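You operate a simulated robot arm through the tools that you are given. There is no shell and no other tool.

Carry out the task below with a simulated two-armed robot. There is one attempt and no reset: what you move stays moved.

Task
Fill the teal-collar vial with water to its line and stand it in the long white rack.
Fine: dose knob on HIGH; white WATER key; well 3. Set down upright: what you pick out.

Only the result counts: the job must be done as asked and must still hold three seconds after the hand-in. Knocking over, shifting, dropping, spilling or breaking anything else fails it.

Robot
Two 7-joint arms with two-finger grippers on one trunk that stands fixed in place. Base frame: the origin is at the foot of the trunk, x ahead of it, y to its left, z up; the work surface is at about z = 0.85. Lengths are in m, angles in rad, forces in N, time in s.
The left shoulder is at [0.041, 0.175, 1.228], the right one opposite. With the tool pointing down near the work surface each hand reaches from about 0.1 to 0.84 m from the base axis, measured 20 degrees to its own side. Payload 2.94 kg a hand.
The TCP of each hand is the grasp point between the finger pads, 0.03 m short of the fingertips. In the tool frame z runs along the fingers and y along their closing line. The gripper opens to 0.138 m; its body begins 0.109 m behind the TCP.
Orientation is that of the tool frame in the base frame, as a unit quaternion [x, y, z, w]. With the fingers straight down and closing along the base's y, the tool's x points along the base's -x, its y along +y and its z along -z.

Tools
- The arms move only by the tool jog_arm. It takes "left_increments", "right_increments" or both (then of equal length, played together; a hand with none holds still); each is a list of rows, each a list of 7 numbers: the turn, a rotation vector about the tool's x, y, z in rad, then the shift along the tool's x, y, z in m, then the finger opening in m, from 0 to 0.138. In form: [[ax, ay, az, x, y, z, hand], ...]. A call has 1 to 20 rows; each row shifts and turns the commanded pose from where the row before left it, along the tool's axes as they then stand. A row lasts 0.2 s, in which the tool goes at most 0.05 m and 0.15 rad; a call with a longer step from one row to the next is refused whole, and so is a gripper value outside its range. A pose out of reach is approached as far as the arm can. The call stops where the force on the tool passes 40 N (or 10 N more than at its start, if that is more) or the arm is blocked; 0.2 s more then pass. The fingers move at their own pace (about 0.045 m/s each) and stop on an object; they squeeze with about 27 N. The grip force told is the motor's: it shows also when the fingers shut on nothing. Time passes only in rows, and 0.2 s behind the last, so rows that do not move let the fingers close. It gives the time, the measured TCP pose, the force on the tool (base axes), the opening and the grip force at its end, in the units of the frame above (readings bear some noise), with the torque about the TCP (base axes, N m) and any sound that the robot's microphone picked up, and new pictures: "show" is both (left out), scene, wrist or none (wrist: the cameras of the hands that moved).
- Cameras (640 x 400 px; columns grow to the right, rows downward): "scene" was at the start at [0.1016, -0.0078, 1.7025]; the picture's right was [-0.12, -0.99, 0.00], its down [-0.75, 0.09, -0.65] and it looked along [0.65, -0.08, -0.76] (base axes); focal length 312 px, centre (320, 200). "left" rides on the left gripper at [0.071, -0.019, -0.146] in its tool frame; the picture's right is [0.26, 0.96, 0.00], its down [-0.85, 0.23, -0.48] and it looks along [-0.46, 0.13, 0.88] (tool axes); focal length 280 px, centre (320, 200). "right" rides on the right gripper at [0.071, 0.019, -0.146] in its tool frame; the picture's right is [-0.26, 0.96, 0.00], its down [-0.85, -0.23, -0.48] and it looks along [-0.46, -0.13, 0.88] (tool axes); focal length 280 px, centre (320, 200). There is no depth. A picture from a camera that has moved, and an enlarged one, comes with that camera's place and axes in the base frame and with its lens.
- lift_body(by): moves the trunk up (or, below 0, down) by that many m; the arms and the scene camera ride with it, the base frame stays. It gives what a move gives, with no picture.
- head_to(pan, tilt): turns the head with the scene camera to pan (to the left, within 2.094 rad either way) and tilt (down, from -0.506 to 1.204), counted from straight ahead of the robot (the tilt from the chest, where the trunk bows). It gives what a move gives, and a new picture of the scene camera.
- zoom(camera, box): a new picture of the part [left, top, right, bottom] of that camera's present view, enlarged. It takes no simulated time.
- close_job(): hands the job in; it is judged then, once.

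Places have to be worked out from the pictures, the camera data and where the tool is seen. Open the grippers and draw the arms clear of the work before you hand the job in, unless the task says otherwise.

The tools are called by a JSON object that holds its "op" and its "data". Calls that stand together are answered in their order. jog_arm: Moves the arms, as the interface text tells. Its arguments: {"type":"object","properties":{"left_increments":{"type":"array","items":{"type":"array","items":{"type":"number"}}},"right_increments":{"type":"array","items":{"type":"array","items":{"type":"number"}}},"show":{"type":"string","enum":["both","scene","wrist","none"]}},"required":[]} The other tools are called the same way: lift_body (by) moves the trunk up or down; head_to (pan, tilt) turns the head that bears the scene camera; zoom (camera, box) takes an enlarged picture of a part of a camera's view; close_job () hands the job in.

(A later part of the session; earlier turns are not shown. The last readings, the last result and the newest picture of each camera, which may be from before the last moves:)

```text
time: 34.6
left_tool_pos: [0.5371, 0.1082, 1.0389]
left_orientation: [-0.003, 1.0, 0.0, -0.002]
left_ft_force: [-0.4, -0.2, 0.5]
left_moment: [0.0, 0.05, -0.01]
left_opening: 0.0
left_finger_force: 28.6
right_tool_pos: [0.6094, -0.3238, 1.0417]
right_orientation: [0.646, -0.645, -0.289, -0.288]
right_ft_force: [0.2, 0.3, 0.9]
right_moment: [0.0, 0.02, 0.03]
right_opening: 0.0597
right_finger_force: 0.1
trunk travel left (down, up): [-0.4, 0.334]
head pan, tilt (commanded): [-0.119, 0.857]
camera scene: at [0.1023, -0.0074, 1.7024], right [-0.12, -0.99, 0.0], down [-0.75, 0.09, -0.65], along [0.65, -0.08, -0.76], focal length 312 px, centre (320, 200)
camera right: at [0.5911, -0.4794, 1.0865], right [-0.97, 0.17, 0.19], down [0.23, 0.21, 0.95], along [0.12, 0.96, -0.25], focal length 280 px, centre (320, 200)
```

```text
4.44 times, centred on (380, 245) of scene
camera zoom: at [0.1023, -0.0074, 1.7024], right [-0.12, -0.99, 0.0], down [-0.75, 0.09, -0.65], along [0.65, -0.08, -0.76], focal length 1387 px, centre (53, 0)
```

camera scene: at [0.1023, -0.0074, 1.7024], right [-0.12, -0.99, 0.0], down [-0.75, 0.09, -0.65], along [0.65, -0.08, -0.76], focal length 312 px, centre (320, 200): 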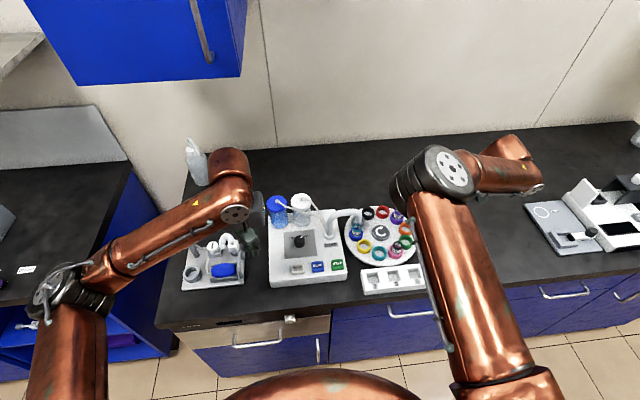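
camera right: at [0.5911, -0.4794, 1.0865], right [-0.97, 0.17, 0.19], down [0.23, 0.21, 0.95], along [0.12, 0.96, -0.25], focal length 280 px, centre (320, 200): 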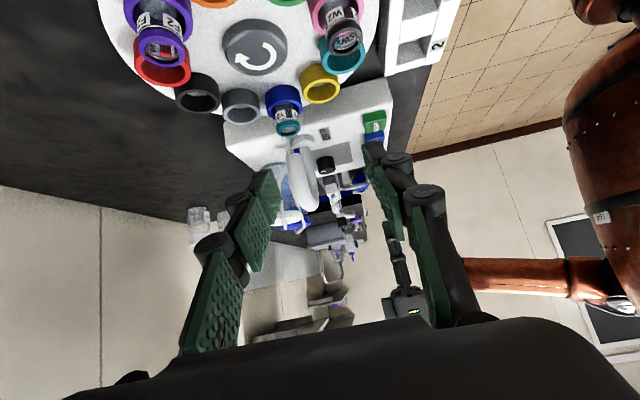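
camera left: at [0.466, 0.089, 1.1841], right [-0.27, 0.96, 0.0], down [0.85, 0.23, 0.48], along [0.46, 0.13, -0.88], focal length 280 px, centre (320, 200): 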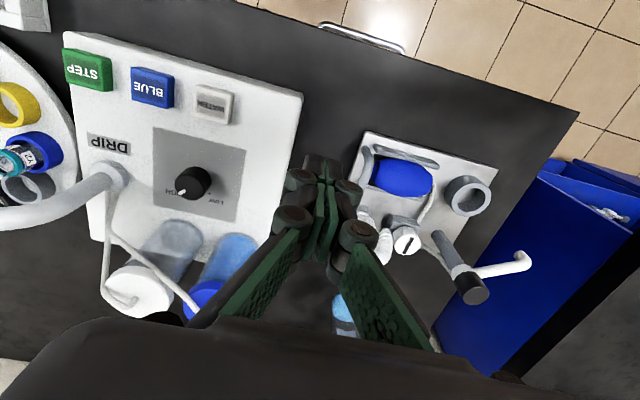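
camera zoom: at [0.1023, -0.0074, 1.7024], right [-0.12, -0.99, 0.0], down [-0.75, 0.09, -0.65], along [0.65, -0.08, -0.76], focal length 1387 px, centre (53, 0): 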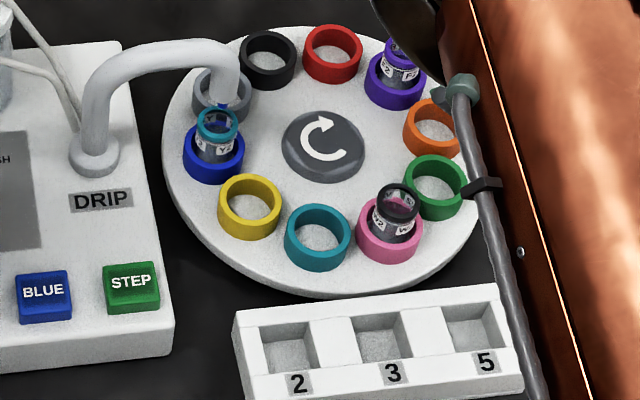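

I'll come closer for a more detailed view of the water level.

{"op": "jog_arm", "data": {"right_increments": [[0, 0, 0, 0.0035, -0.0177, 0.03475, 0.06], [0, 0, 0, 0.0035, -0.0177, 0.032, 0.06], [0, 0, 0, 0, 0, 0, 0.06]], "show": "wrist"}}

{"op": "zoom", "data": {"camera": "right", "box": [270, 80, 370, 180]}}

```text
time: 35.4
left_tool_pos: [0.5363, 0.1074, 1.0398]
left_orientation: [-0.003, 1.0, 0.0, -0.001]
left_ft_force: [-0.4, 1.0, 0.1]
left_moment: [0.03, 0.01, 0.01]
left_opening: 0.0
left_finger_force: 28.2
right_tool_pos: [0.6455, -0.2795, 0.9927]
right_orientation: [0.647, -0.645, -0.288, -0.288]
right_ft_force: [0.1, 0.3, 0.5]
right_moment: [0.01, 0.0, -0.01]
right_opening: 0.06
right_finger_force: 0.1
trunk travel left (down, up): [-0.4, 0.334]
head pan, tilt (commanded): [-0.119, 0.857]
camera right: at [0.6272, -0.4344, 1.0375], right [-0.97, 0.17, 0.19], down [0.23, 0.21, 0.95], along [0.12, 0.96, -0.25], focal length 280 px, centre (320, 200)
```

right: 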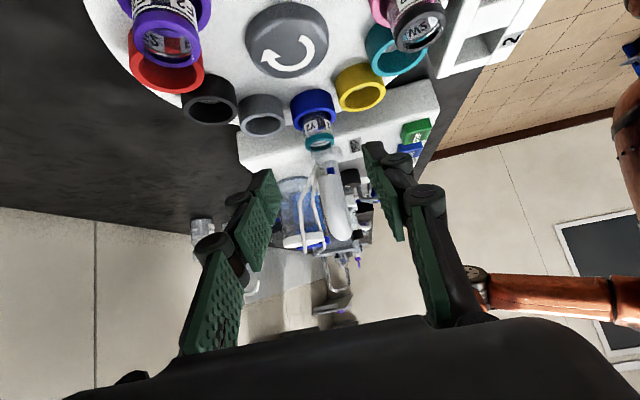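

```text
4.00 times, centred on (320, 130) of right
camera zoom: at [0.6272, -0.4344, 1.0375], right [-0.97, 0.17, 0.19], down [0.23, 0.21, 0.95], along [0.12, 0.96, -0.25], focal length 1122 px, centre (320, 480)
```

zoom: 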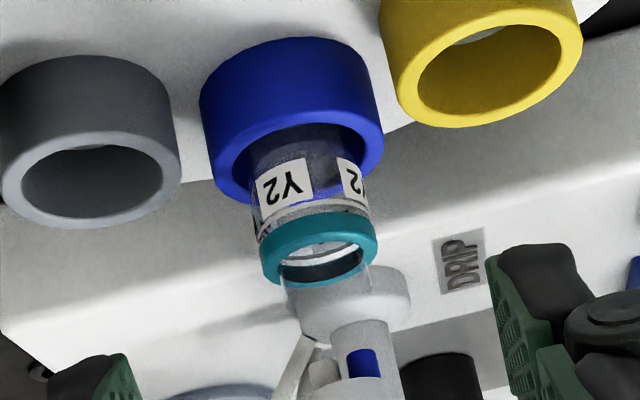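

{"op": "zoom", "data": {"camera": "right", "box": [295, 100, 345, 160]}}

{"op": "zoom", "data": {"camera": "right", "box": [120, 0, 220, 80]}}

```text
6.67 times, centred on (320, 130) of right
camera zoom: at [0.6272, -0.4344, 1.0375], right [-0.97, 0.17, 0.19], down [0.23, 0.21, 0.95], along [0.12, 0.96, -0.25], focal length 1869 px, centre (320, 667)
```

zoom: 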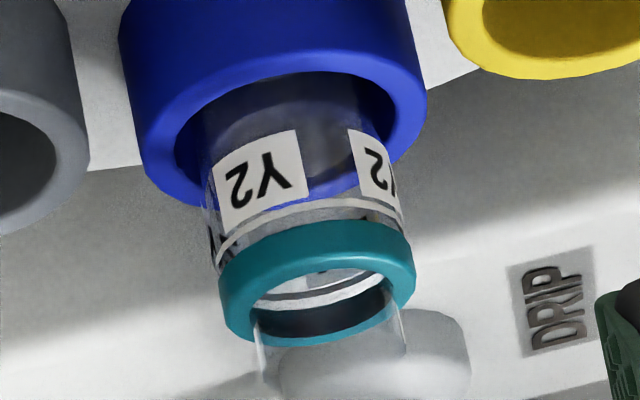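

```text
5.00 times, centred on (170, 40) of right
camera zoom: at [0.6272, -0.4344, 1.0375], right [-0.97, 0.17, 0.19], down [0.23, 0.21, 0.95], along [0.12, 0.96, -0.25], focal length 1402 px, centre (1070, 1000)
```

zoom: 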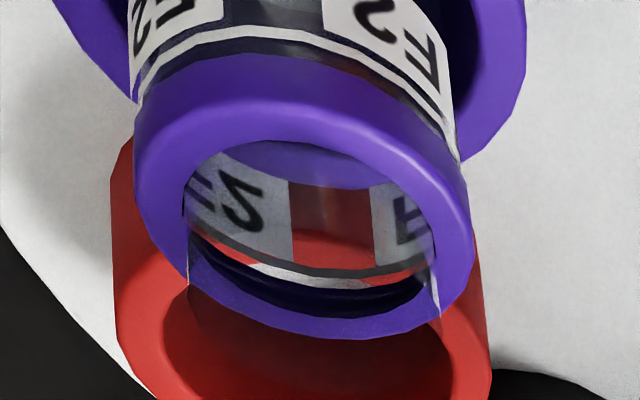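

{"op": "zoom", "data": {"camera": "right", "box": [306, 108, 336, 134]}}

{"op": "zoom", "data": {"camera": "right", "box": [385, 0, 455, 56]}}

```text
15.38 times, centred on (321, 121) of right
camera zoom: at [0.6272, -0.4344, 1.0375], right [-0.97, 0.17, 0.19], down [0.23, 0.21, 0.95], along [0.12, 0.96, -0.25], focal length 4314 px, centre (305, 1415)
```

zoom: 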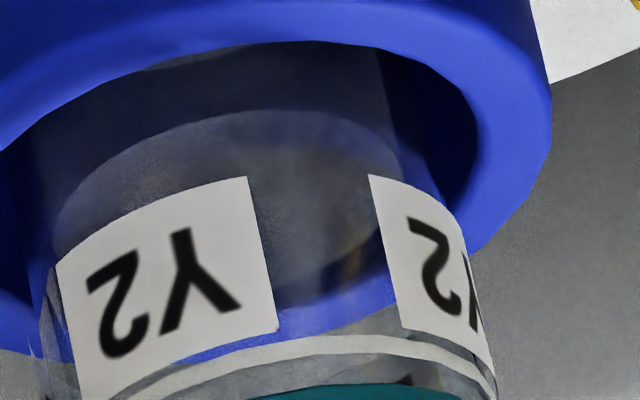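

```text
7.14 times, centred on (420, 28) of right
camera zoom: at [0.6272, -0.4344, 1.0375], right [-0.97, 0.17, 0.19], down [0.23, 0.21, 0.95], along [0.12, 0.96, -0.25], focal length 2003 px, centre (-394, 1429)
```

zoom: 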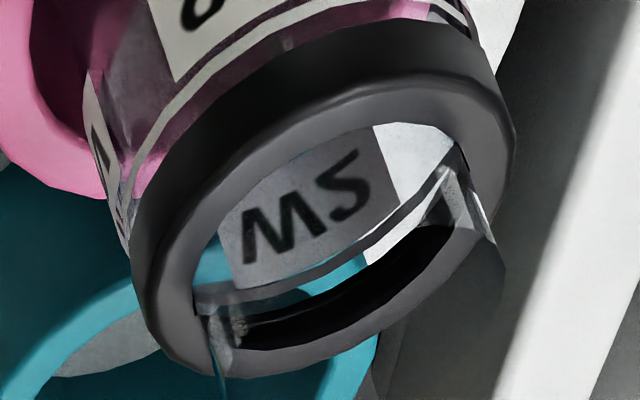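

Now the water surface is clear: an ellipse about 17 mm below the line — roughly half-way. So one more HIGH dose is needed. I'll bring the left hand back over WATER exactly the way it came and press once more.

{"op": "jog_arm", "data": {"left_increments": [[0, 0, 0, 0, -0.04, 0, 0.0], [0, 0, 0, 0, -0.04, 0, 0.0], [0, 0, 0, 0, -0.03, 0.02, 0.0], [0, 0, 0, 0, 0, 0.04, 0.0], [0, 0, 0, 0, 0, 0.04, 0.0], [0, 0, 0, 0, 0, 0, 0.0]], "show": "wrist"}}

{"op": "zoom", "data": {"camera": "left", "box": [220, 80, 420, 240]}}

```text
time: 36.8
left_tool_pos: [0.5355, 0.0004, 0.9389]
left_orientation: [-0.002, 1.0, 0.0, 0.001]
left_ft_force: [0.0, 0.8, 0.8]
left_moment: [-0.02, -0.02, -0.01]
left_opening: 0.0
left_finger_force: 28.2
right_tool_pos: [0.6454, -0.2789, 0.9949]
right_orientation: [0.647, -0.645, -0.288, -0.288]
right_ft_force: [-0.6, -0.2, 0.6]
right_moment: [-0.01, 0.01, -0.04]
right_opening: 0.06
right_finger_force: 0.1
trunk travel left (down, up): [-0.4, 0.334]
head pan, tilt (commanded): [-0.119, 0.857]
camera left: at [0.4658, -0.0205, 1.0836], right [-0.27, 0.96, 0.0], down [0.85, 0.23, 0.48], along [0.46, 0.13, -0.88], focal length 280 px, centre (320, 200)
```

left: 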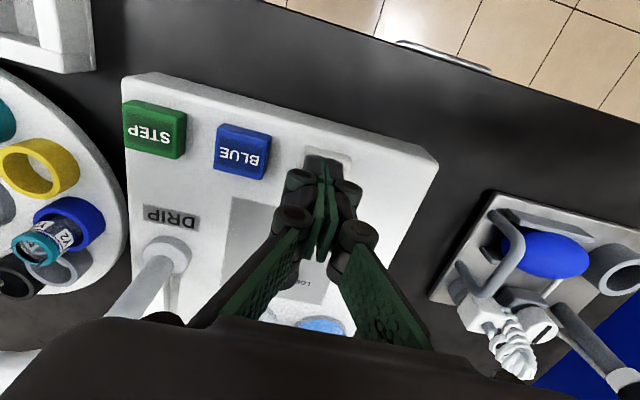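

```text
2.50 times, centred on (320, 160) of left
camera zoom: at [0.4658, -0.0205, 1.0836], right [-0.27, 0.96, 0.0], down [0.85, 0.23, 0.48], along [0.46, 0.13, -0.88], focal length 701 px, centre (320, 300)
```

zoom: 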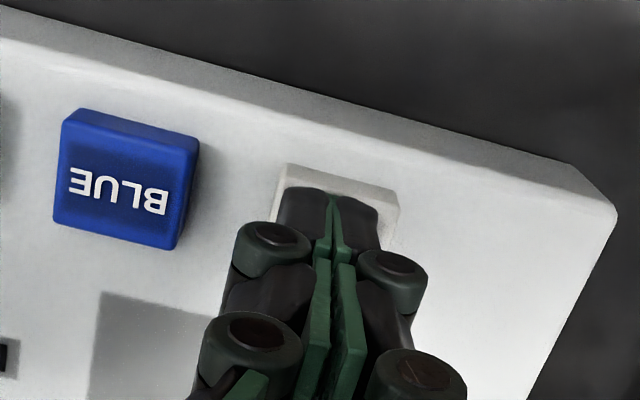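

Aligned over WATER again. Second press.

{"op": "jog_arm", "data": {"left_increments": [[0, 0, 0, 0, 0, 0.004, 0.0], [0, 0, 0, 0, 0, 0.002, 0.0], [0, 0, 0, 0, 0, 0.0025, 0.0], [0, 0, 0, 0, 0, 0, 0.0], [0, 0, 0, 0, 0, -0.004, 0.0], [0, 0, 0, 0, 0, -0.0045, 0.0], [0, 0, 0, 0, 0, 0, 0.0], [0, 0, 0, 0, 0, 0, 0.0], [0, 0, 0, 0, 0, 0, 0.0], [0, 0, 0, 0, 0, 0, 0.0], [0, 0, 0, 0, 0, 0, 0.0], [0, 0, 0, 0, 0, 0, 0.0]], "show": "none"}}

{"op": "zoom", "data": {"camera": "right", "box": [306, 108, 336, 134]}}

{"op": "zoom", "data": {"camera": "right", "box": [295, 100, 345, 160]}}

```text
time: 39.4
left_tool_pos: [0.5373, -0.0003, 0.9392]
left_orientation: [-0.002, 1.0, 0.0, 0.0]
left_ft_force: [0.1, 0.3, 0.2]
left_moment: [-0.01, -0.02, -0.01]
left_opening: 0.0
left_finger_force: 28.4
right_tool_pos: [0.6456, -0.2799, 0.994]
right_orientation: [0.647, -0.644, -0.289, -0.288]
right_ft_force: [-0.6, 0.2, 0.0]
right_moment: [0.0, -0.02, 0.01]
right_opening: 0.0599
right_finger_force: 0.1
trunk travel left (down, up): [-0.4, 0.334]
head pan, tilt (commanded): [-0.119, 0.857]
heard: click
```

```text
15.38 times, centred on (321, 121) of right
camera zoom: at [0.6272, -0.4347, 1.0377], right [-0.97, 0.17, 0.19], down [0.23, 0.21, 0.95], along [0.12, 0.96, -0.25], focal length 4314 px, centre (305, 1415)
```

zoom: 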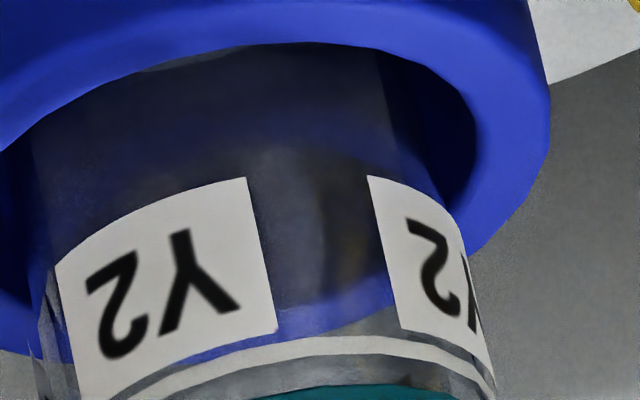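

```text
6.67 times, centred on (320, 130) of right
camera zoom: at [0.6272, -0.4347, 1.0377], right [-0.97, 0.17, 0.19], down [0.23, 0.21, 0.95], along [0.12, 0.96, -0.25], focal length 1869 px, centre (320, 667)
```

zoom: 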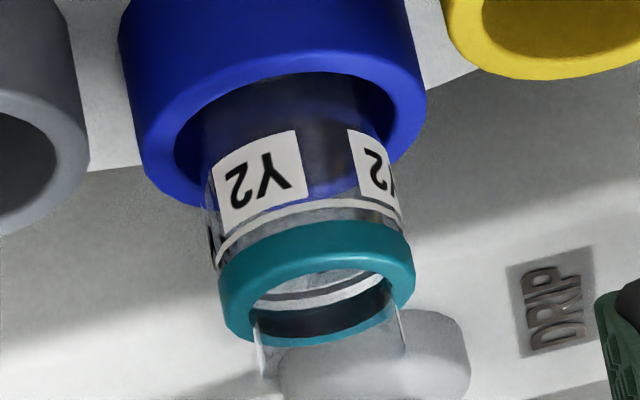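

The surface ellipse moved up out of that zone. Zoom on the line and collar region.

{"op": "zoom", "data": {"camera": "right", "box": [308, 120, 338, 158]}}

{"op": "zoom", "data": {"camera": "left", "box": [0, 190, 80, 270]}}

```text
10.53 times, centred on (323, 139) of right
camera zoom: at [0.6272, -0.4347, 1.0377], right [-0.97, 0.17, 0.19], down [0.23, 0.21, 0.95], along [0.12, 0.96, -0.25], focal length 2952 px, centre (288, 842)
```

zoom: 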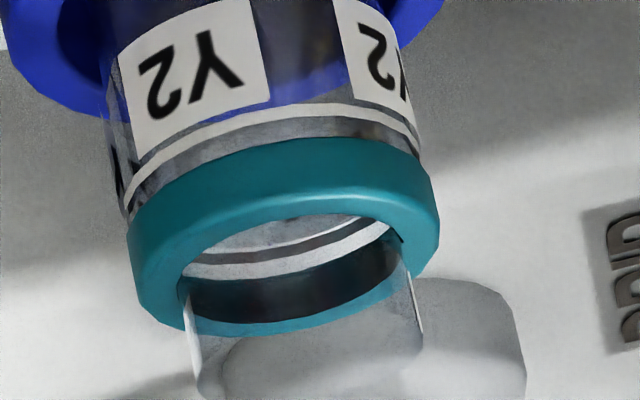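

```text
5.00 times, centred on (40, 230) of left
camera zoom: at [0.4678, -0.0197, 1.0844], right [-0.27, 0.96, 0.0], down [0.85, 0.23, 0.48], along [0.46, 0.13, -0.88], focal length 1402 px, centre (1720, 50)
```

zoom: 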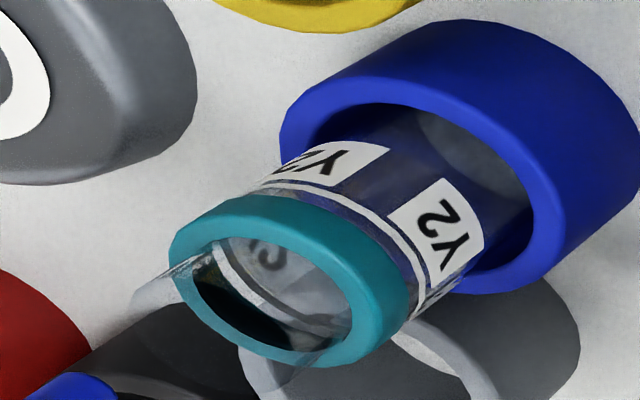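

From inside the mouth the surface appears to meet the black line. I'll tilt the right hand for a flatter view to confirm.

{"op": "jog_arm", "data": {"right_increments": [[0, -0.14, 0, 0, 0, 0, 0.06], [0, -0.14, 0, 0, 0, 0, 0.06], [0, 0, 0, 0.018, 0, 0.00876, 0.06], [0, 0, 0, 0, 0, 0, 0.06]], "show": "wrist"}}

{"op": "zoom", "data": {"camera": "right", "box": [295, 70, 345, 130]}}

```text
time: 40.4
left_tool_pos: [0.5382, -0.0005, 0.9398]
left_orientation: [-0.002, 1.0, 0.0, 0.001]
left_ft_force: [0.3, 0.0, 0.5]
left_moment: [-0.02, -0.03, -0.02]
left_opening: 0.0
left_finger_force: 28.4
right_tool_pos: [0.6463, -0.2784, 0.9726]
right_orientation: [0.6, -0.598, -0.376, -0.376]
right_ft_force: [-0.6, 0.1, -0.9]
right_moment: [-0.02, 0.01, 0.02]
right_opening: 0.0602
right_finger_force: 0.1
trunk travel left (down, up): [-0.4, 0.334]
head pan, tilt (commanded): [-0.119, 0.857]
camera right: at [0.6276, -0.4404, 0.9722], right [-0.97, 0.11, 0.24], down [0.23, -0.06, 0.97], along [0.12, 0.99, 0.03], focal length 280 px, centre (320, 200)
```

right: 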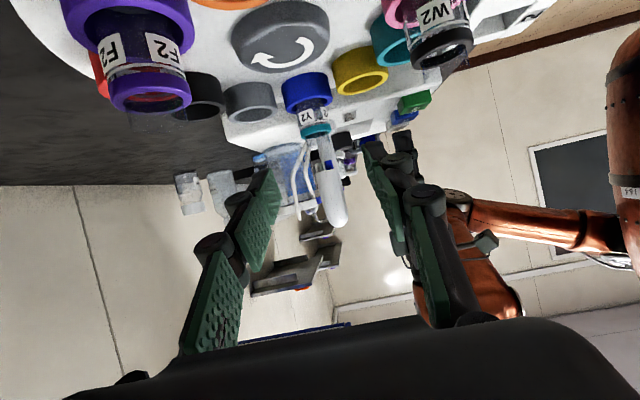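

```text
6.67 times, centred on (320, 100) of right
camera zoom: at [0.6276, -0.4404, 0.9722], right [-0.97, 0.11, 0.24], down [0.23, -0.06, 0.97], along [0.12, 0.99, 0.03], focal length 1869 px, centre (320, 867)
```

zoom: 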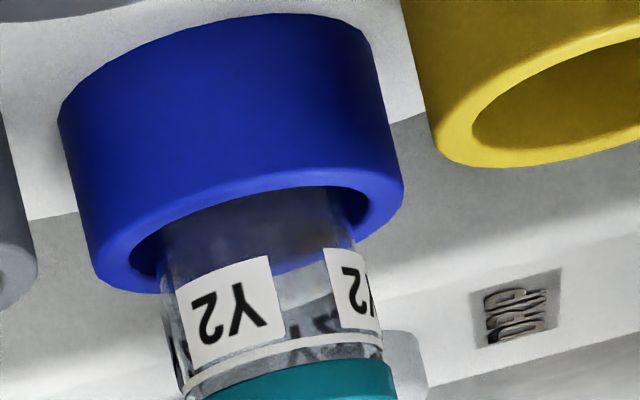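

{"op": "zoom", "data": {"camera": "right", "box": [303, 102, 337, 136]}}

{"op": "zoom", "data": {"camera": "right", "box": [80, 0, 200, 120]}}

```text
11.76 times, centred on (320, 119) of right
camera zoom: at [0.6276, -0.4404, 0.9722], right [-0.97, 0.11, 0.24], down [0.23, -0.06, 0.97], along [0.12, 0.99, 0.03], focal length 3299 px, centre (320, 1153)
```

zoom: 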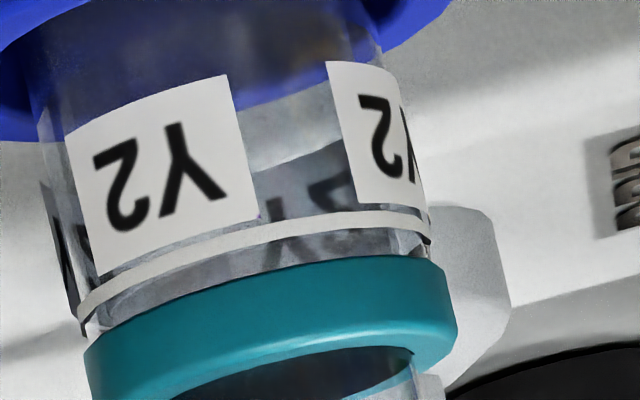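

```text
3.33 times, centred on (140, 60) of right
camera zoom: at [0.6276, -0.4404, 0.9722], right [-0.97, 0.11, 0.24], down [0.23, -0.06, 0.97], along [0.12, 0.99, 0.03], focal length 935 px, centre (920, 667)
```

zoom: 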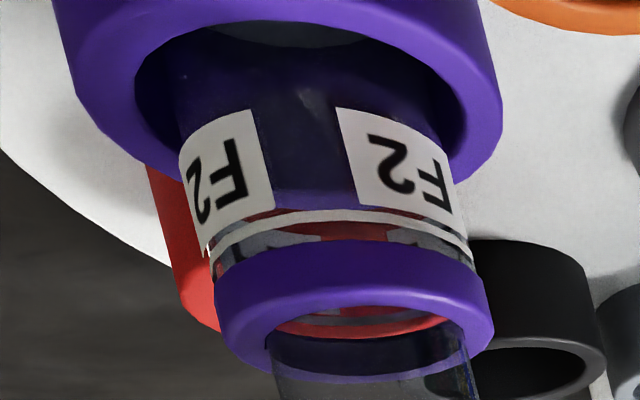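

I want an almost horizontal view. I'll back the right hand away in −y and slightly down, and use zoom.

{"op": "jog_arm", "data": {"right_increments": [[0, 0, 0, 0.0241, 0, -0.0328, 0.06], [0, 0, 0, 0.0241, 0, -0.0328, 0.06], [0, 0, 0, 0.0241, 0, -0.0328, 0.06], [0, 0, 0, 0, 0, 0, 0.06]], "show": "wrist"}}

{"op": "zoom", "data": {"camera": "right", "box": [290, 120, 350, 180]}}

```text
time: 41.2
left_tool_pos: [0.5393, -0.0061, 0.9398]
left_orientation: [-0.001, 1.0, 0.003, -0.001]
left_ft_force: [1.0, -0.3, -0.2]
left_moment: [0.12, 0.05, 0.0]
left_opening: 0.0
left_finger_force: 28.2
right_tool_pos: [0.6615, -0.3879, 0.9394]
right_orientation: [-0.59, 0.606, 0.375, 0.38]
right_ft_force: [0.2, -0.2, -0.5]
right_moment: [0.13, 0.03, 0.06]
right_opening: 0.0621
right_finger_force: 0.0
right hand out of reach, approached as far as the arm can: row 2, 3
trunk travel left (down, up): [-0.4, 0.334]
head pan, tilt (commanded): [-0.119, 0.857]
stopped in row 4 (right hand): the force on the tool passed its limit at 52 N (the readings are from after the stop); the commanded pose is now the measured one
camera right: at [0.6387, -0.5486, 0.9378], right [-0.96, 0.13, 0.24], down [0.23, -0.07, 0.97], along [0.15, 0.99, 0.04], focal length 280 px, centre (320, 200)
```

right: 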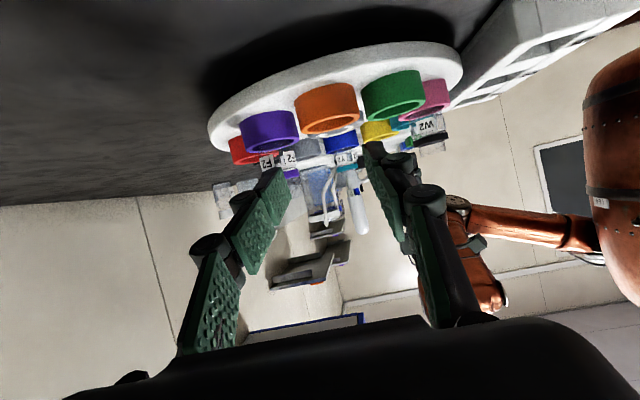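

```text
6.67 times, centred on (320, 150) of right
camera zoom: at [0.6387, -0.5486, 0.9378], right [-0.96, 0.13, 0.24], down [0.23, -0.07, 0.97], along [0.15, 0.99, 0.04], focal length 1869 px, centre (320, 533)
```

zoom: 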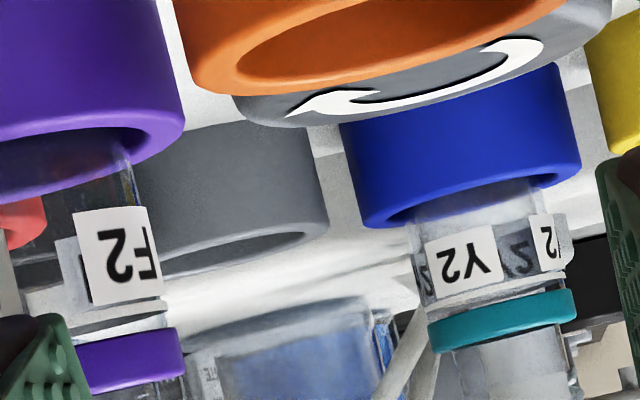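

The right arm hit its reach limit and jerked. I'll look at the scene to check nothing was touched.

{"op": "jog_arm", "data": {"left_increments": [[0, 0, 0, 0, 0, 0, 0.0]], "show": "both"}}

{"op": "zoom", "data": {"camera": "scene", "box": [320, 190, 440, 290]}}

{"op": "zoom", "data": {"camera": "right", "box": [200, 60, 480, 230]}}

```text
time: 41.6
left_tool_pos: [0.5382, -0.0024, 0.9413]
left_orientation: [0.0, 1.0, 0.0, 0.0]
left_ft_force: [-1.1, -1.0, 0.0]
left_moment: [0.1, -0.01, 0.0]
left_opening: 0.0002
left_finger_force: 28.5
right_tool_pos: [0.6599, -0.3857, 0.9388]
right_orientation: [-0.591, 0.611, 0.368, 0.377]
right_ft_force: [0.2, -0.7, -0.6]
right_moment: [0.06, 0.01, -0.02]
right_opening: 0.06
right_finger_force: 0.1
trunk travel left (down, up): [-0.4, 0.334]
head pan, tilt (commanded): [-0.119, 0.857]
camera scene: at [0.1011, -0.0095, 1.7025], right [-0.12, -0.99, 0.0], down [-0.75, 0.09, -0.65], along [0.65, -0.08, -0.76], focal length 312 px, centre (320, 200)
camera left: at [0.4671, -0.0214, 1.0847], right [-0.27, 0.96, 0.0], down [0.85, 0.23, 0.48], along [0.46, 0.13, -0.88], focal length 280 px, centre (320, 200)
```

scene: 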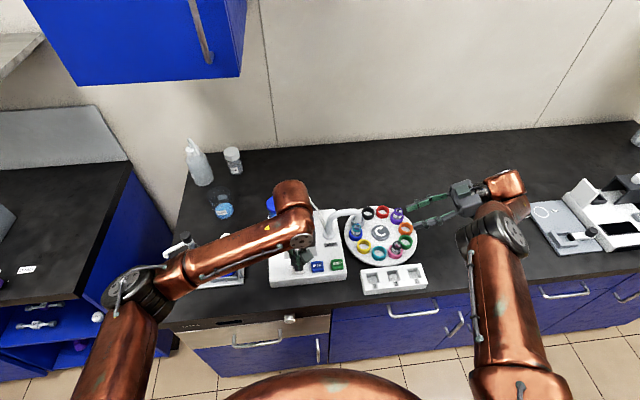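
left: 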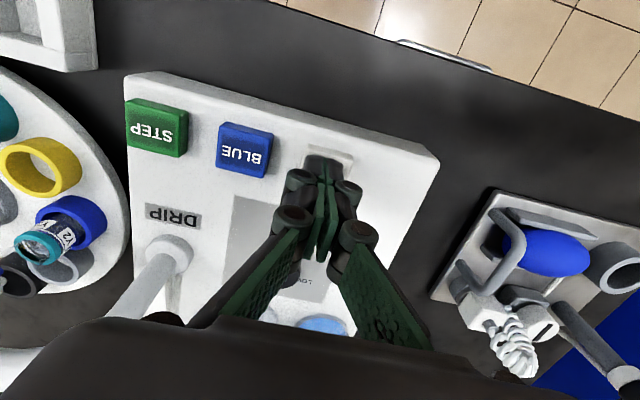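

```text
4.00 times, centred on (380, 240) of scene
camera zoom: at [0.1011, -0.0095, 1.7025], right [-0.12, -0.99, 0.0], down [-0.75, 0.09, -0.65], along [0.65, -0.08, -0.76], focal length 1248 px, centre (80, 40)
```

zoom: 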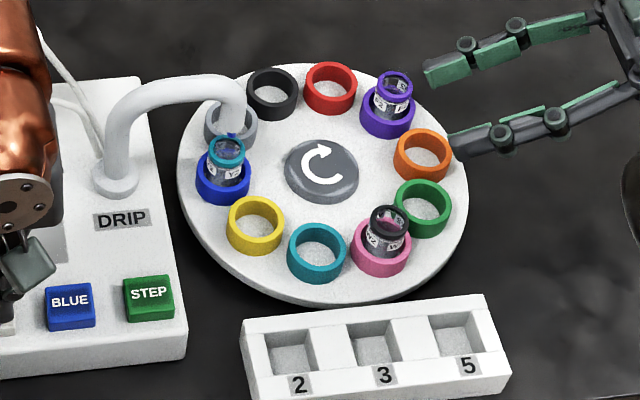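

```text
2.29 times, centred on (340, 145) of right
camera zoom: at [0.636, -0.5461, 0.9407], right [-0.96, 0.15, 0.24], down [0.23, -0.06, 0.97], along [0.15, 0.99, 0.02], focal length 641 px, centre (274, 326)
```

zoom: 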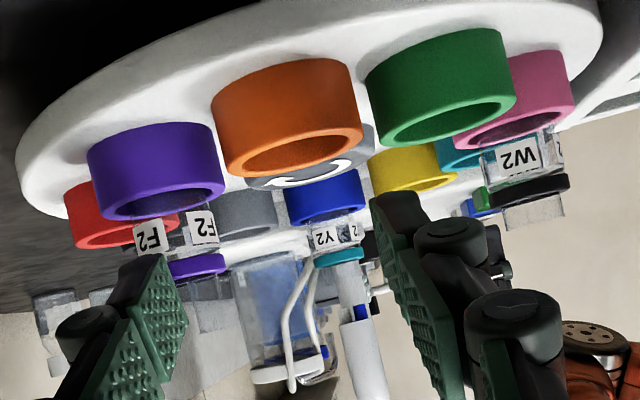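

Nothing was disturbed; all vials stand upright. Now zoom on the teal vial from this almost level view.

{"op": "zoom", "data": {"camera": "right", "box": [322, 140, 362, 180]}}

{"op": "zoom", "data": {"camera": "right", "box": [245, 140, 305, 200]}}

{"op": "zoom", "data": {"camera": "right", "box": [400, 100, 460, 160]}}

```text
10.00 times, centred on (342, 160) of right
camera zoom: at [0.636, -0.5461, 0.9407], right [-0.96, 0.15, 0.24], down [0.23, -0.06, 0.97], along [0.15, 0.99, 0.02], focal length 2804 px, centre (100, 600)
```

zoom: 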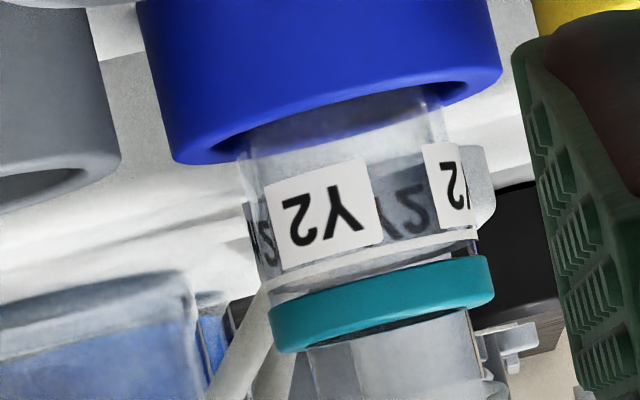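

```text
6.67 times, centred on (275, 170) of right
camera zoom: at [0.636, -0.5461, 0.9407], right [-0.96, 0.15, 0.24], down [0.23, -0.06, 0.97], along [0.15, 0.99, 0.02], focal length 1869 px, centre (620, 400)
```

zoom: 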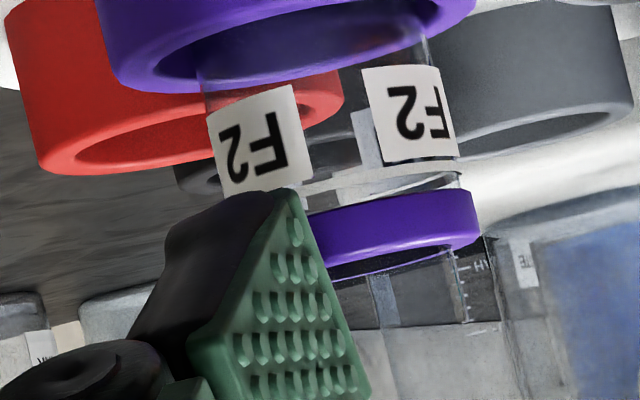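

```text
6.67 times, centred on (430, 130) of right
camera zoom: at [0.636, -0.5461, 0.9407], right [-0.96, 0.15, 0.24], down [0.23, -0.06, 0.97], along [0.15, 0.99, 0.02], focal length 1869 px, centre (-413, 667)
```

zoom: 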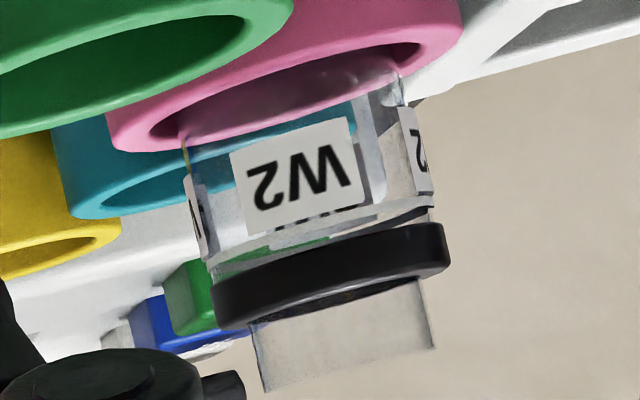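

{"op": "zoom", "data": {"camera": "right", "box": [336, 150, 372, 176]}}

{"op": "zoom", "data": {"camera": "right", "box": [345, 158, 373, 172]}}

```text
15.38 times, centred on (354, 163) of right
camera zoom: at [0.636, -0.5461, 0.9407], right [-0.96, 0.15, 0.24], down [0.23, -0.06, 0.97], along [0.15, 0.99, 0.02], focal length 4314 px, centre (-203, 769)
```

zoom: 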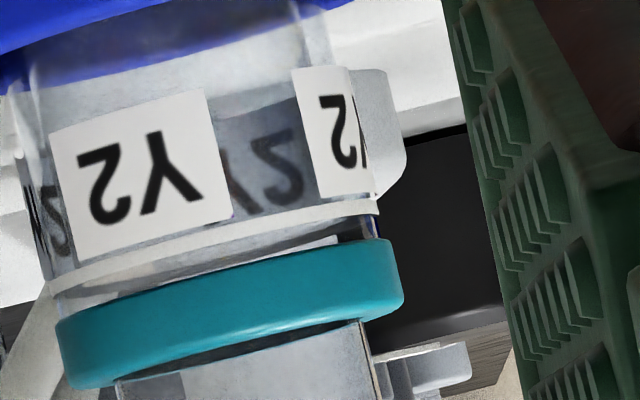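

```text
16.00 times, centred on (359, 165) of right
camera zoom: at [0.636, -0.5461, 0.9407], right [-0.96, 0.15, 0.24], down [0.23, -0.06, 0.97], along [0.15, 0.99, 0.02], focal length 4486 px, centre (-304, 760)
```

zoom: 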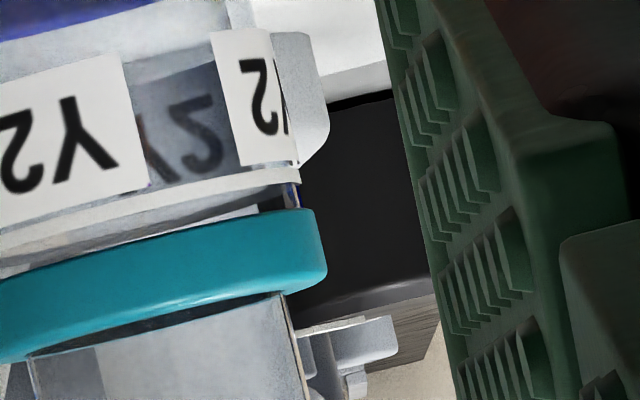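

The back label "Y2" is magnified right up to the white line, so the water stands at the line; above it is air. Filling is complete. Next I raise and straighten the right hand, clear of the carousel, before stepping the vial out from under the spout.

{"op": "jog_arm", "data": {"right_increments": [[0, 0, 0, -0.03, 0, -0.014, 0.06], [0, 0, 0, -0.03, 0, -0.014, 0.06], [0, 0, 0, -0.03, 0, -0.014, 0.06], [0, 0, 0, -0.03, 0, -0.014, 0.06], [0, 0, 0, 0, 0, 0, 0.06]], "show": "scene"}}

```text
time: 42.8
left_tool_pos: [0.5383, -0.0011, 0.9395]
left_orientation: [-0.002, 1.0, 0.001, -0.001]
left_ft_force: [-0.2, -0.1, -0.7]
left_moment: [-0.01, 0.02, 0.01]
left_opening: 0.0001
left_finger_force: 28.8
right_tool_pos: [0.6724, -0.3405, 1.0484]
right_orientation: [-0.591, 0.615, 0.361, 0.376]
right_ft_force: [-0.1, -0.4, -0.1]
right_moment: [0.03, 0.01, 0.03]
right_opening: 0.0598
right_finger_force: 0.0
right hand out of reach, approached as far as the arm can: row 1, 2, 3, 4
trunk travel left (down, up): [-0.4, 0.334]
head pan, tilt (commanded): [-0.119, 0.857]
camera scene: at [0.1027, -0.0093, 1.7024], right [-0.12, -0.99, 0.0], down [-0.75, 0.09, -0.65], along [0.65, -0.08, -0.76], focal length 312 px, centre (320, 200)
```

scene: 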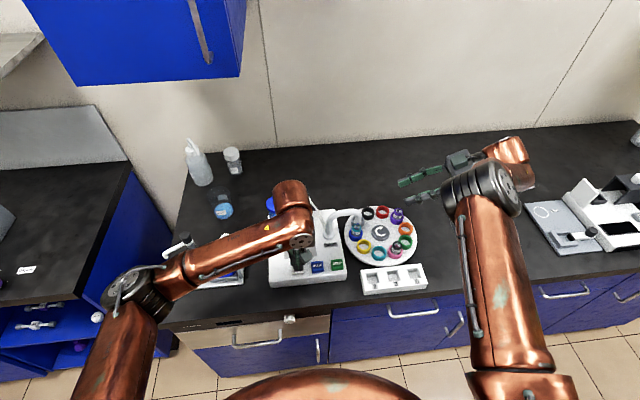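

Raised clear. Now straighten the right hand (undo the pitch).

{"op": "jog_arm", "data": {"right_increments": [[0, 0.14, 0, 0, 0, 0, 0.06], [0, 0.14, 0, 0, 0, 0, 0.06], [0, 0.14, 0, 0, 0, 0, 0.06], [0, 0.14, 0, 0, 0, 0, 0.06], [0, 0.14, 0, 0, 0, 0, 0.06], [0, 0.14, 0, 0, 0, 0, 0.06], [0, 0.14, 0, 0, 0, 0, 0.06], [0, 0.12, 0, 0, 0, 0, 0.06], [0, 0, 0, 0, 0, 0, 0.06]], "show": "both"}}

```text
time: 44.8
left_tool_pos: [0.5376, -0.0011, 0.9388]
left_orientation: [-0.003, 1.0, 0.0, 0.0]
left_ft_force: [0.1, -1.0, -0.1]
left_moment: [0.03, -0.03, 0.0]
left_opening: 0.0
left_finger_force: 28.4
right_tool_pos: [0.6715, -0.3399, 1.0499]
right_orientation: [-0.698, 0.716, 0.008, 0.006]
right_ft_force: [0.3, 0.0, -1.0]
right_moment: [0.0, 0.03, 0.01]
right_opening: 0.0597
right_finger_force: 0.1
trunk travel left (down, up): [-0.4, 0.334]
head pan, tilt (commanded): [-0.119, 0.857]
camera scene: at [0.1016, -0.0086, 1.7025], right [-0.12, -0.99, 0.0], down [-0.75, 0.09, -0.65], along [0.65, -0.08, -0.76], focal length 312 px, centre (320, 200)
camera right: at [0.6503, -0.4133, 1.195], right [-0.96, 0.29, 0.01], down [0.25, 0.83, 0.49], along [0.13, 0.47, -0.87], focal length 280 px, centre (320, 200)
```

scene: 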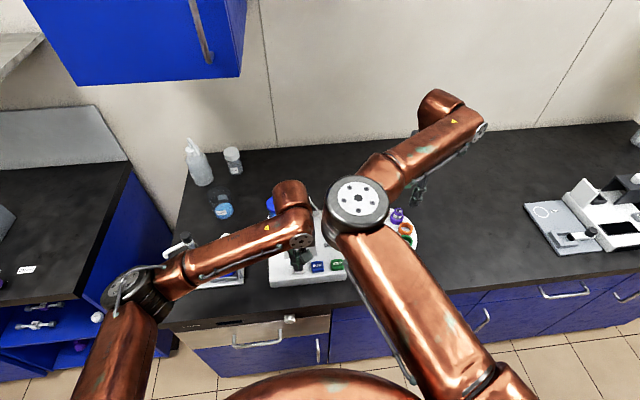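
right: 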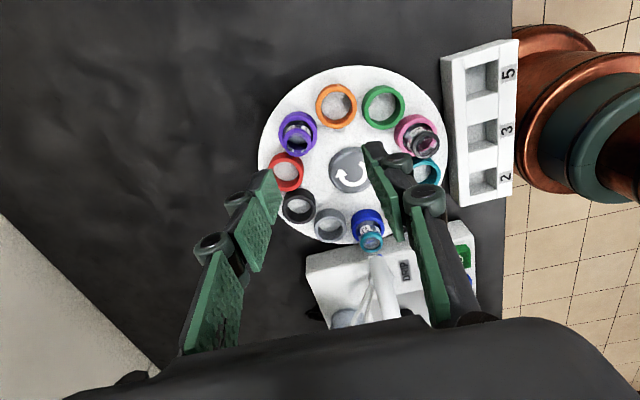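

Now I return the right hand to yaw 0 and to its earlier parking spot, so that the left hand can use STEP safely.

{"op": "jog_arm", "data": {"right_increments": [[0, 0.02, 0, 0, 0, -0.045, 0.06], [0, 0, 0, 0, 0, -0.045, 0.06], [0, 0, 0.1405, 0, 0, 0, 0.06], [0, 0, 0.1405, 0, 0, 0, 0.06], [0, 0, 0.1405, 0, 0, 0, 0.06], [0, 0, 0.1405, 0, 0, 0, 0.06], [0, 0, 0.1405, 0, 0, 0, 0.06], [0, 0, 0.1405, 0, 0, 0, 0.06], [0, 0, 0.1405, 0, 0, 0, 0.06], [0, 0, 0.1405, 0, 0, 0, 0.06], [0, 0, 0.1405, 0, 0, 0, 0.06], [0, 0, 0.1405, 0, 0, 0, 0.06], [0, 0, 0.1405, 0, 0, 0, 0.06], [0, 0, 0, 0.032, -0.026, 0, 0.06], [0, 0, 0, 0.032, -0.026, 0, 0.06], [0, 0, 0, 0.032, -0.026, 0, 0.06], [0, 0, 0, 0.032, -0.026, 0, 0.06], [0, 0, 0, 0.032, -0.026, 0, 0.06], [0, 0, 0, 0, 0, 0, 0.06]], "show": "both"}}

```text
time: 48.8
left_tool_pos: [0.5388, 0.001, 0.939]
left_orientation: [-0.002, 1.0, 0.0, 0.001]
left_ft_force: [0.3, -0.4, -0.3]
left_moment: [0.0, -0.02, 0.01]
left_opening: 0.0
left_finger_force: 28.9
right_tool_pos: [0.5135, -0.4714, 1.1435]
right_orientation: [-0.002, 1.0, 0.001, -0.003]
right_ft_force: [-0.6, 0.0, 0.1]
right_moment: [-0.01, 0.01, 0.0]
right_opening: 0.0601
right_finger_force: 0.1
trunk travel left (down, up): [-0.4, 0.334]
head pan, tilt (commanded): [-0.119, 0.857]
camera scene: at [0.1022, -0.0069, 1.7024], right [-0.12, -0.99, 0.0], down [-0.75, 0.09, -0.65], along [0.65, -0.08, -0.76], focal length 312 px, centre (320, 200)
camera right: at [0.443, -0.4517, 1.2888], right [0.26, 0.97, 0.0], down [0.85, -0.23, 0.47], along [0.45, -0.12, -0.88], focal length 280 px, centre (320, 200)
```

scene: 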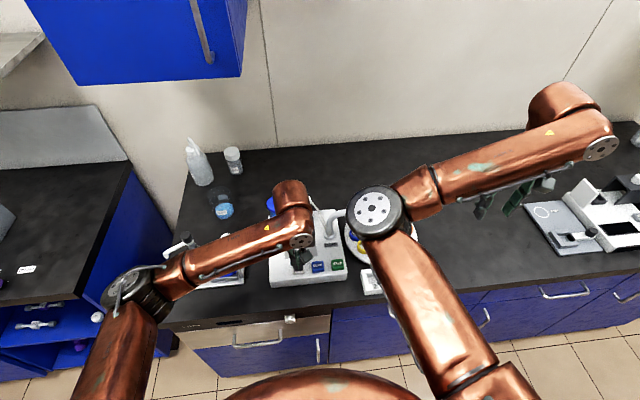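
right: 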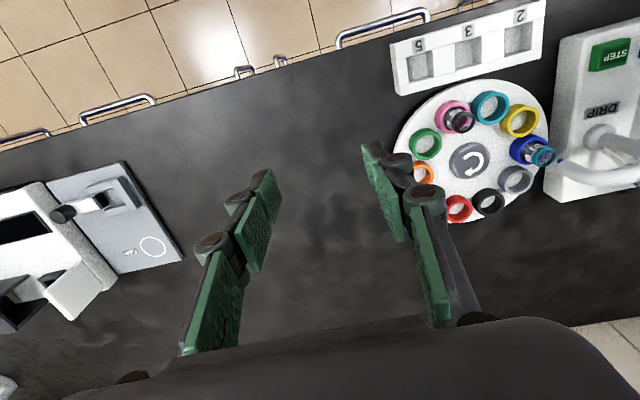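

Right hand is parked. Now the left hand goes to STEP; I press it and watch the vial leave the spout.

{"op": "jog_arm", "data": {"left_increments": [[0, 0, 0, 0, 0, -0.03, 0.0], [0, 0, 0, 0.002, -0.0375, 0, 0.0], [0, 0, 0, 0, -0.0375, 0, 0.0], [0, 0, 0, 0, -0.0375, 0, 0.0], [0, 0, 0, 0, 0, 0.03, 0.0], [0, 0, 0, 0, 0, 0, 0.0]], "show": "wrist"}}

```text
time: 50.2
left_tool_pos: [0.5448, -0.1023, 0.9439]
left_orientation: [-0.015, 1.0, -0.002, 0.002]
left_ft_force: [0.7, -0.2, 0.2]
left_moment: [0.02, -0.03, 0.01]
left_opening: 0.0002
left_finger_force: 28.5
right_tool_pos: [0.512, -0.4745, 1.1419]
right_orientation: [0.002, 1.0, 0.0, -0.003]
right_ft_force: [-0.1, 0.4, 0.7]
right_moment: [0.02, 0.0, -0.02]
right_opening: 0.0601
right_finger_force: 0.0
trunk travel left (down, up): [-0.4, 0.334]
head pan, tilt (commanded): [-0.119, 0.857]
camera left: at [0.4743, -0.1236, 1.0878], right [-0.29, 0.96, 0.0], down [0.84, 0.26, 0.48], along [0.46, 0.14, -0.88], focal length 280 px, centre (320, 200)
```

left: 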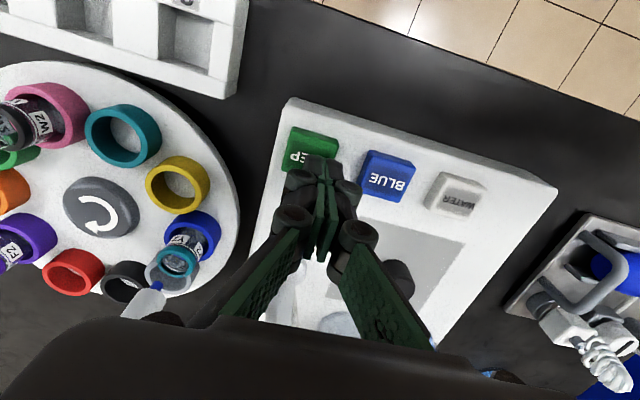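

The arm seems to be still settling; I'll wait briefly and re-read.

{"op": "jog_arm", "data": {"left_increments": [[0, 0, 0, 0, 0, 0, 0.0], [0, 0, 0, 0, 0, 0, 0.0], [0, 0, 0, 0, 0, 0, 0.0]], "show": "both"}}

{"op": "zoom", "data": {"camera": "left", "box": [220, 80, 420, 240]}}

```text
time: 51.0
left_tool_pos: [0.545, -0.1016, 0.9423]
left_orientation: [-0.015, 1.0, -0.003, 0.001]
left_ft_force: [0.0, 0.2, -0.6]
left_moment: [-0.03, 0.0, -0.01]
left_opening: 0.0
left_finger_force: 28.4
right_tool_pos: [0.5111, -0.4739, 1.1427]
right_orientation: [0.002, 1.0, 0.0, -0.003]
right_ft_force: [-0.2, -0.4, -0.2]
right_moment: [-0.01, -0.01, 0.03]
right_opening: 0.06
right_finger_force: 0.1
trunk travel left (down, up): [-0.4, 0.334]
head pan, tilt (commanded): [-0.119, 0.857]
camera scene: at [0.1014, -0.0079, 1.7025], right [-0.12, -0.99, 0.0], down [-0.75, 0.09, -0.65], along [0.65, -0.08, -0.76], focal length 312 px, centre (320, 200)
camera left: at [0.4742, -0.1227, 1.0872], right [-0.29, 0.96, 0.0], down [0.84, 0.26, 0.48], along [0.46, 0.14, -0.88], focal length 280 px, centre (320, 200)
```

scene: 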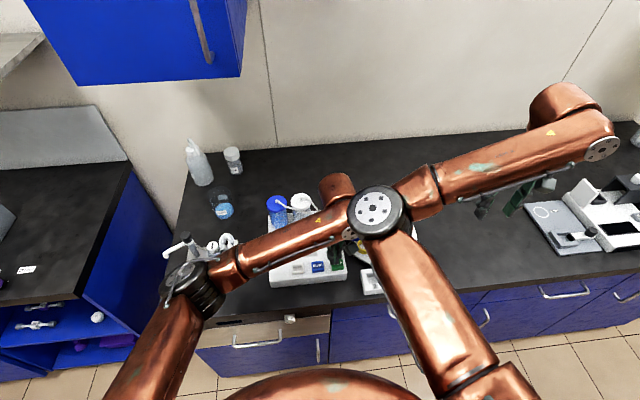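
left: 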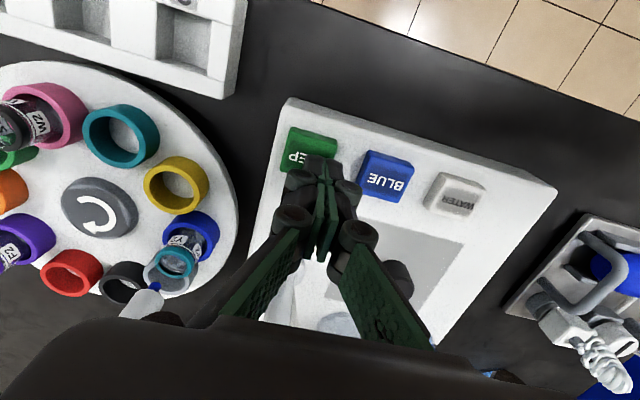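

```text
2.50 times, centred on (320, 160) of left
camera zoom: at [0.4742, -0.1227, 1.0872], right [-0.29, 0.96, 0.0], down [0.84, 0.26, 0.48], along [0.46, 0.14, -0.88], focal length 701 px, centre (320, 300)
```

zoom: 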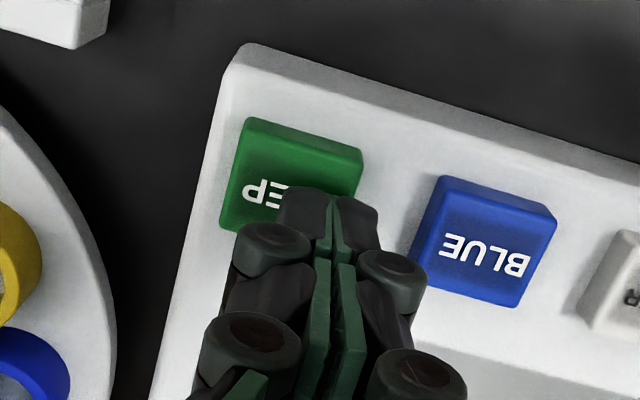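

The left wrist appears to be touching the right elbow. I'll back the left hand off and move the right arm well away to the right first.

{"op": "jog_arm", "data": {"left_increments": [[0, 0, 0, 0, 0, -0.02, 0.0], [0, 0, 0, 0, 0.03, 0, 0.0], [0, 0, 0, 0, 0.03, 0, 0.0], [0, 0, 0, 0, 0.03, 0, 0.0], [0, 0, 0, 0, 0, 0, 0.0], [0, 0, 0, 0, 0, 0, 0.0], [0, 0, 0, 0, 0, 0, 0.0]], "right_increments": [[0, 0, 0, 0, 0, 0, 0.06], [0, 0, 0, 0, 0, 0, 0.06], [0, 0, 0, 0, -0.04, -0.02, 0.06], [0, 0, 0, 0, -0.04, -0.02, 0.06], [0, 0, 0, 0, -0.04, -0.02, 0.06], [0, 0, 0, 0, -0.04, -0.02, 0.06], [0, 0, 0, 0, 0, 0, 0.06]], "show": "both"}}

```text
time: 52.6
left_tool_pos: [0.5359, -0.0226, 0.9604]
left_orientation: [-0.001, 1.0, -0.001, 0.0]
left_ft_force: [0.3, -0.1, -0.7]
left_moment: [-0.03, 0.02, 0.02]
left_opening: 0.0
left_finger_force: 28.6
right_tool_pos: [0.5124, -0.632, 1.2218]
right_orientation: [-0.001, 1.0, 0.0, -0.003]
right_ft_force: [0.0, -0.7, -0.4]
right_moment: [-0.07, 0.02, 0.01]
right_opening: 0.0601
right_finger_force: 0.1
trunk travel left (down, up): [-0.4, 0.334]
head pan, tilt (commanded): [-0.119, 0.857]
camera scene: at [0.102, -0.0065, 1.7024], right [-0.12, -0.99, 0.0], down [-0.75, 0.09, -0.65], along [0.65, -0.08, -0.76], focal length 312 px, centre (320, 200)
camera right: at [0.4424, -0.6123, 1.3668], right [0.26, 0.97, 0.0], down [0.85, -0.23, 0.47], along [0.45, -0.12, -0.88], focal length 280 px, centre (320, 200)
camera left: at [0.4652, -0.0417, 1.1038], right [-0.27, 0.96, 0.0], down [0.85, 0.23, 0.48], along [0.46, 0.13, -0.88], focal length 280 px, centre (320, 200)
```

scene: 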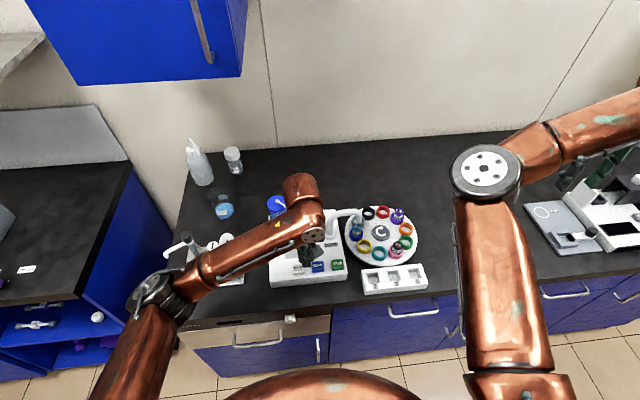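
right: 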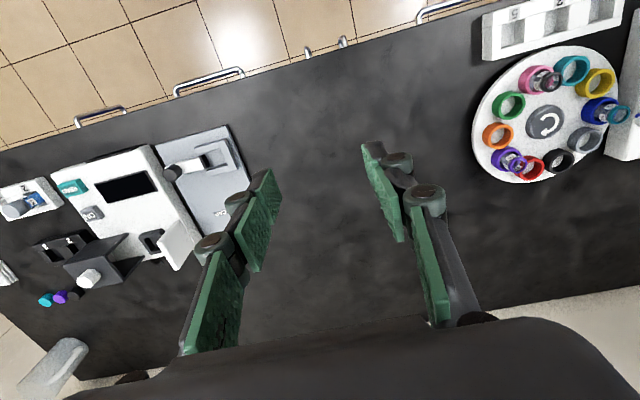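
left: 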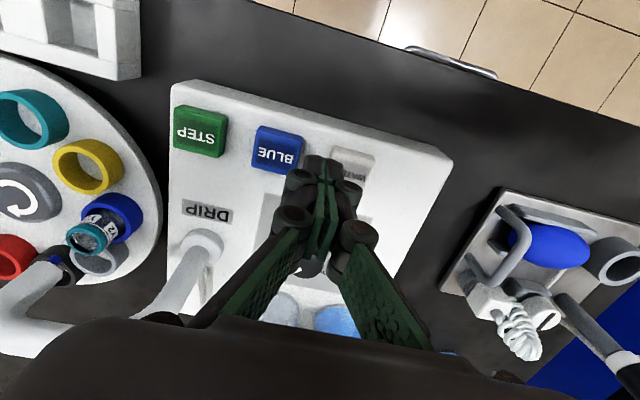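

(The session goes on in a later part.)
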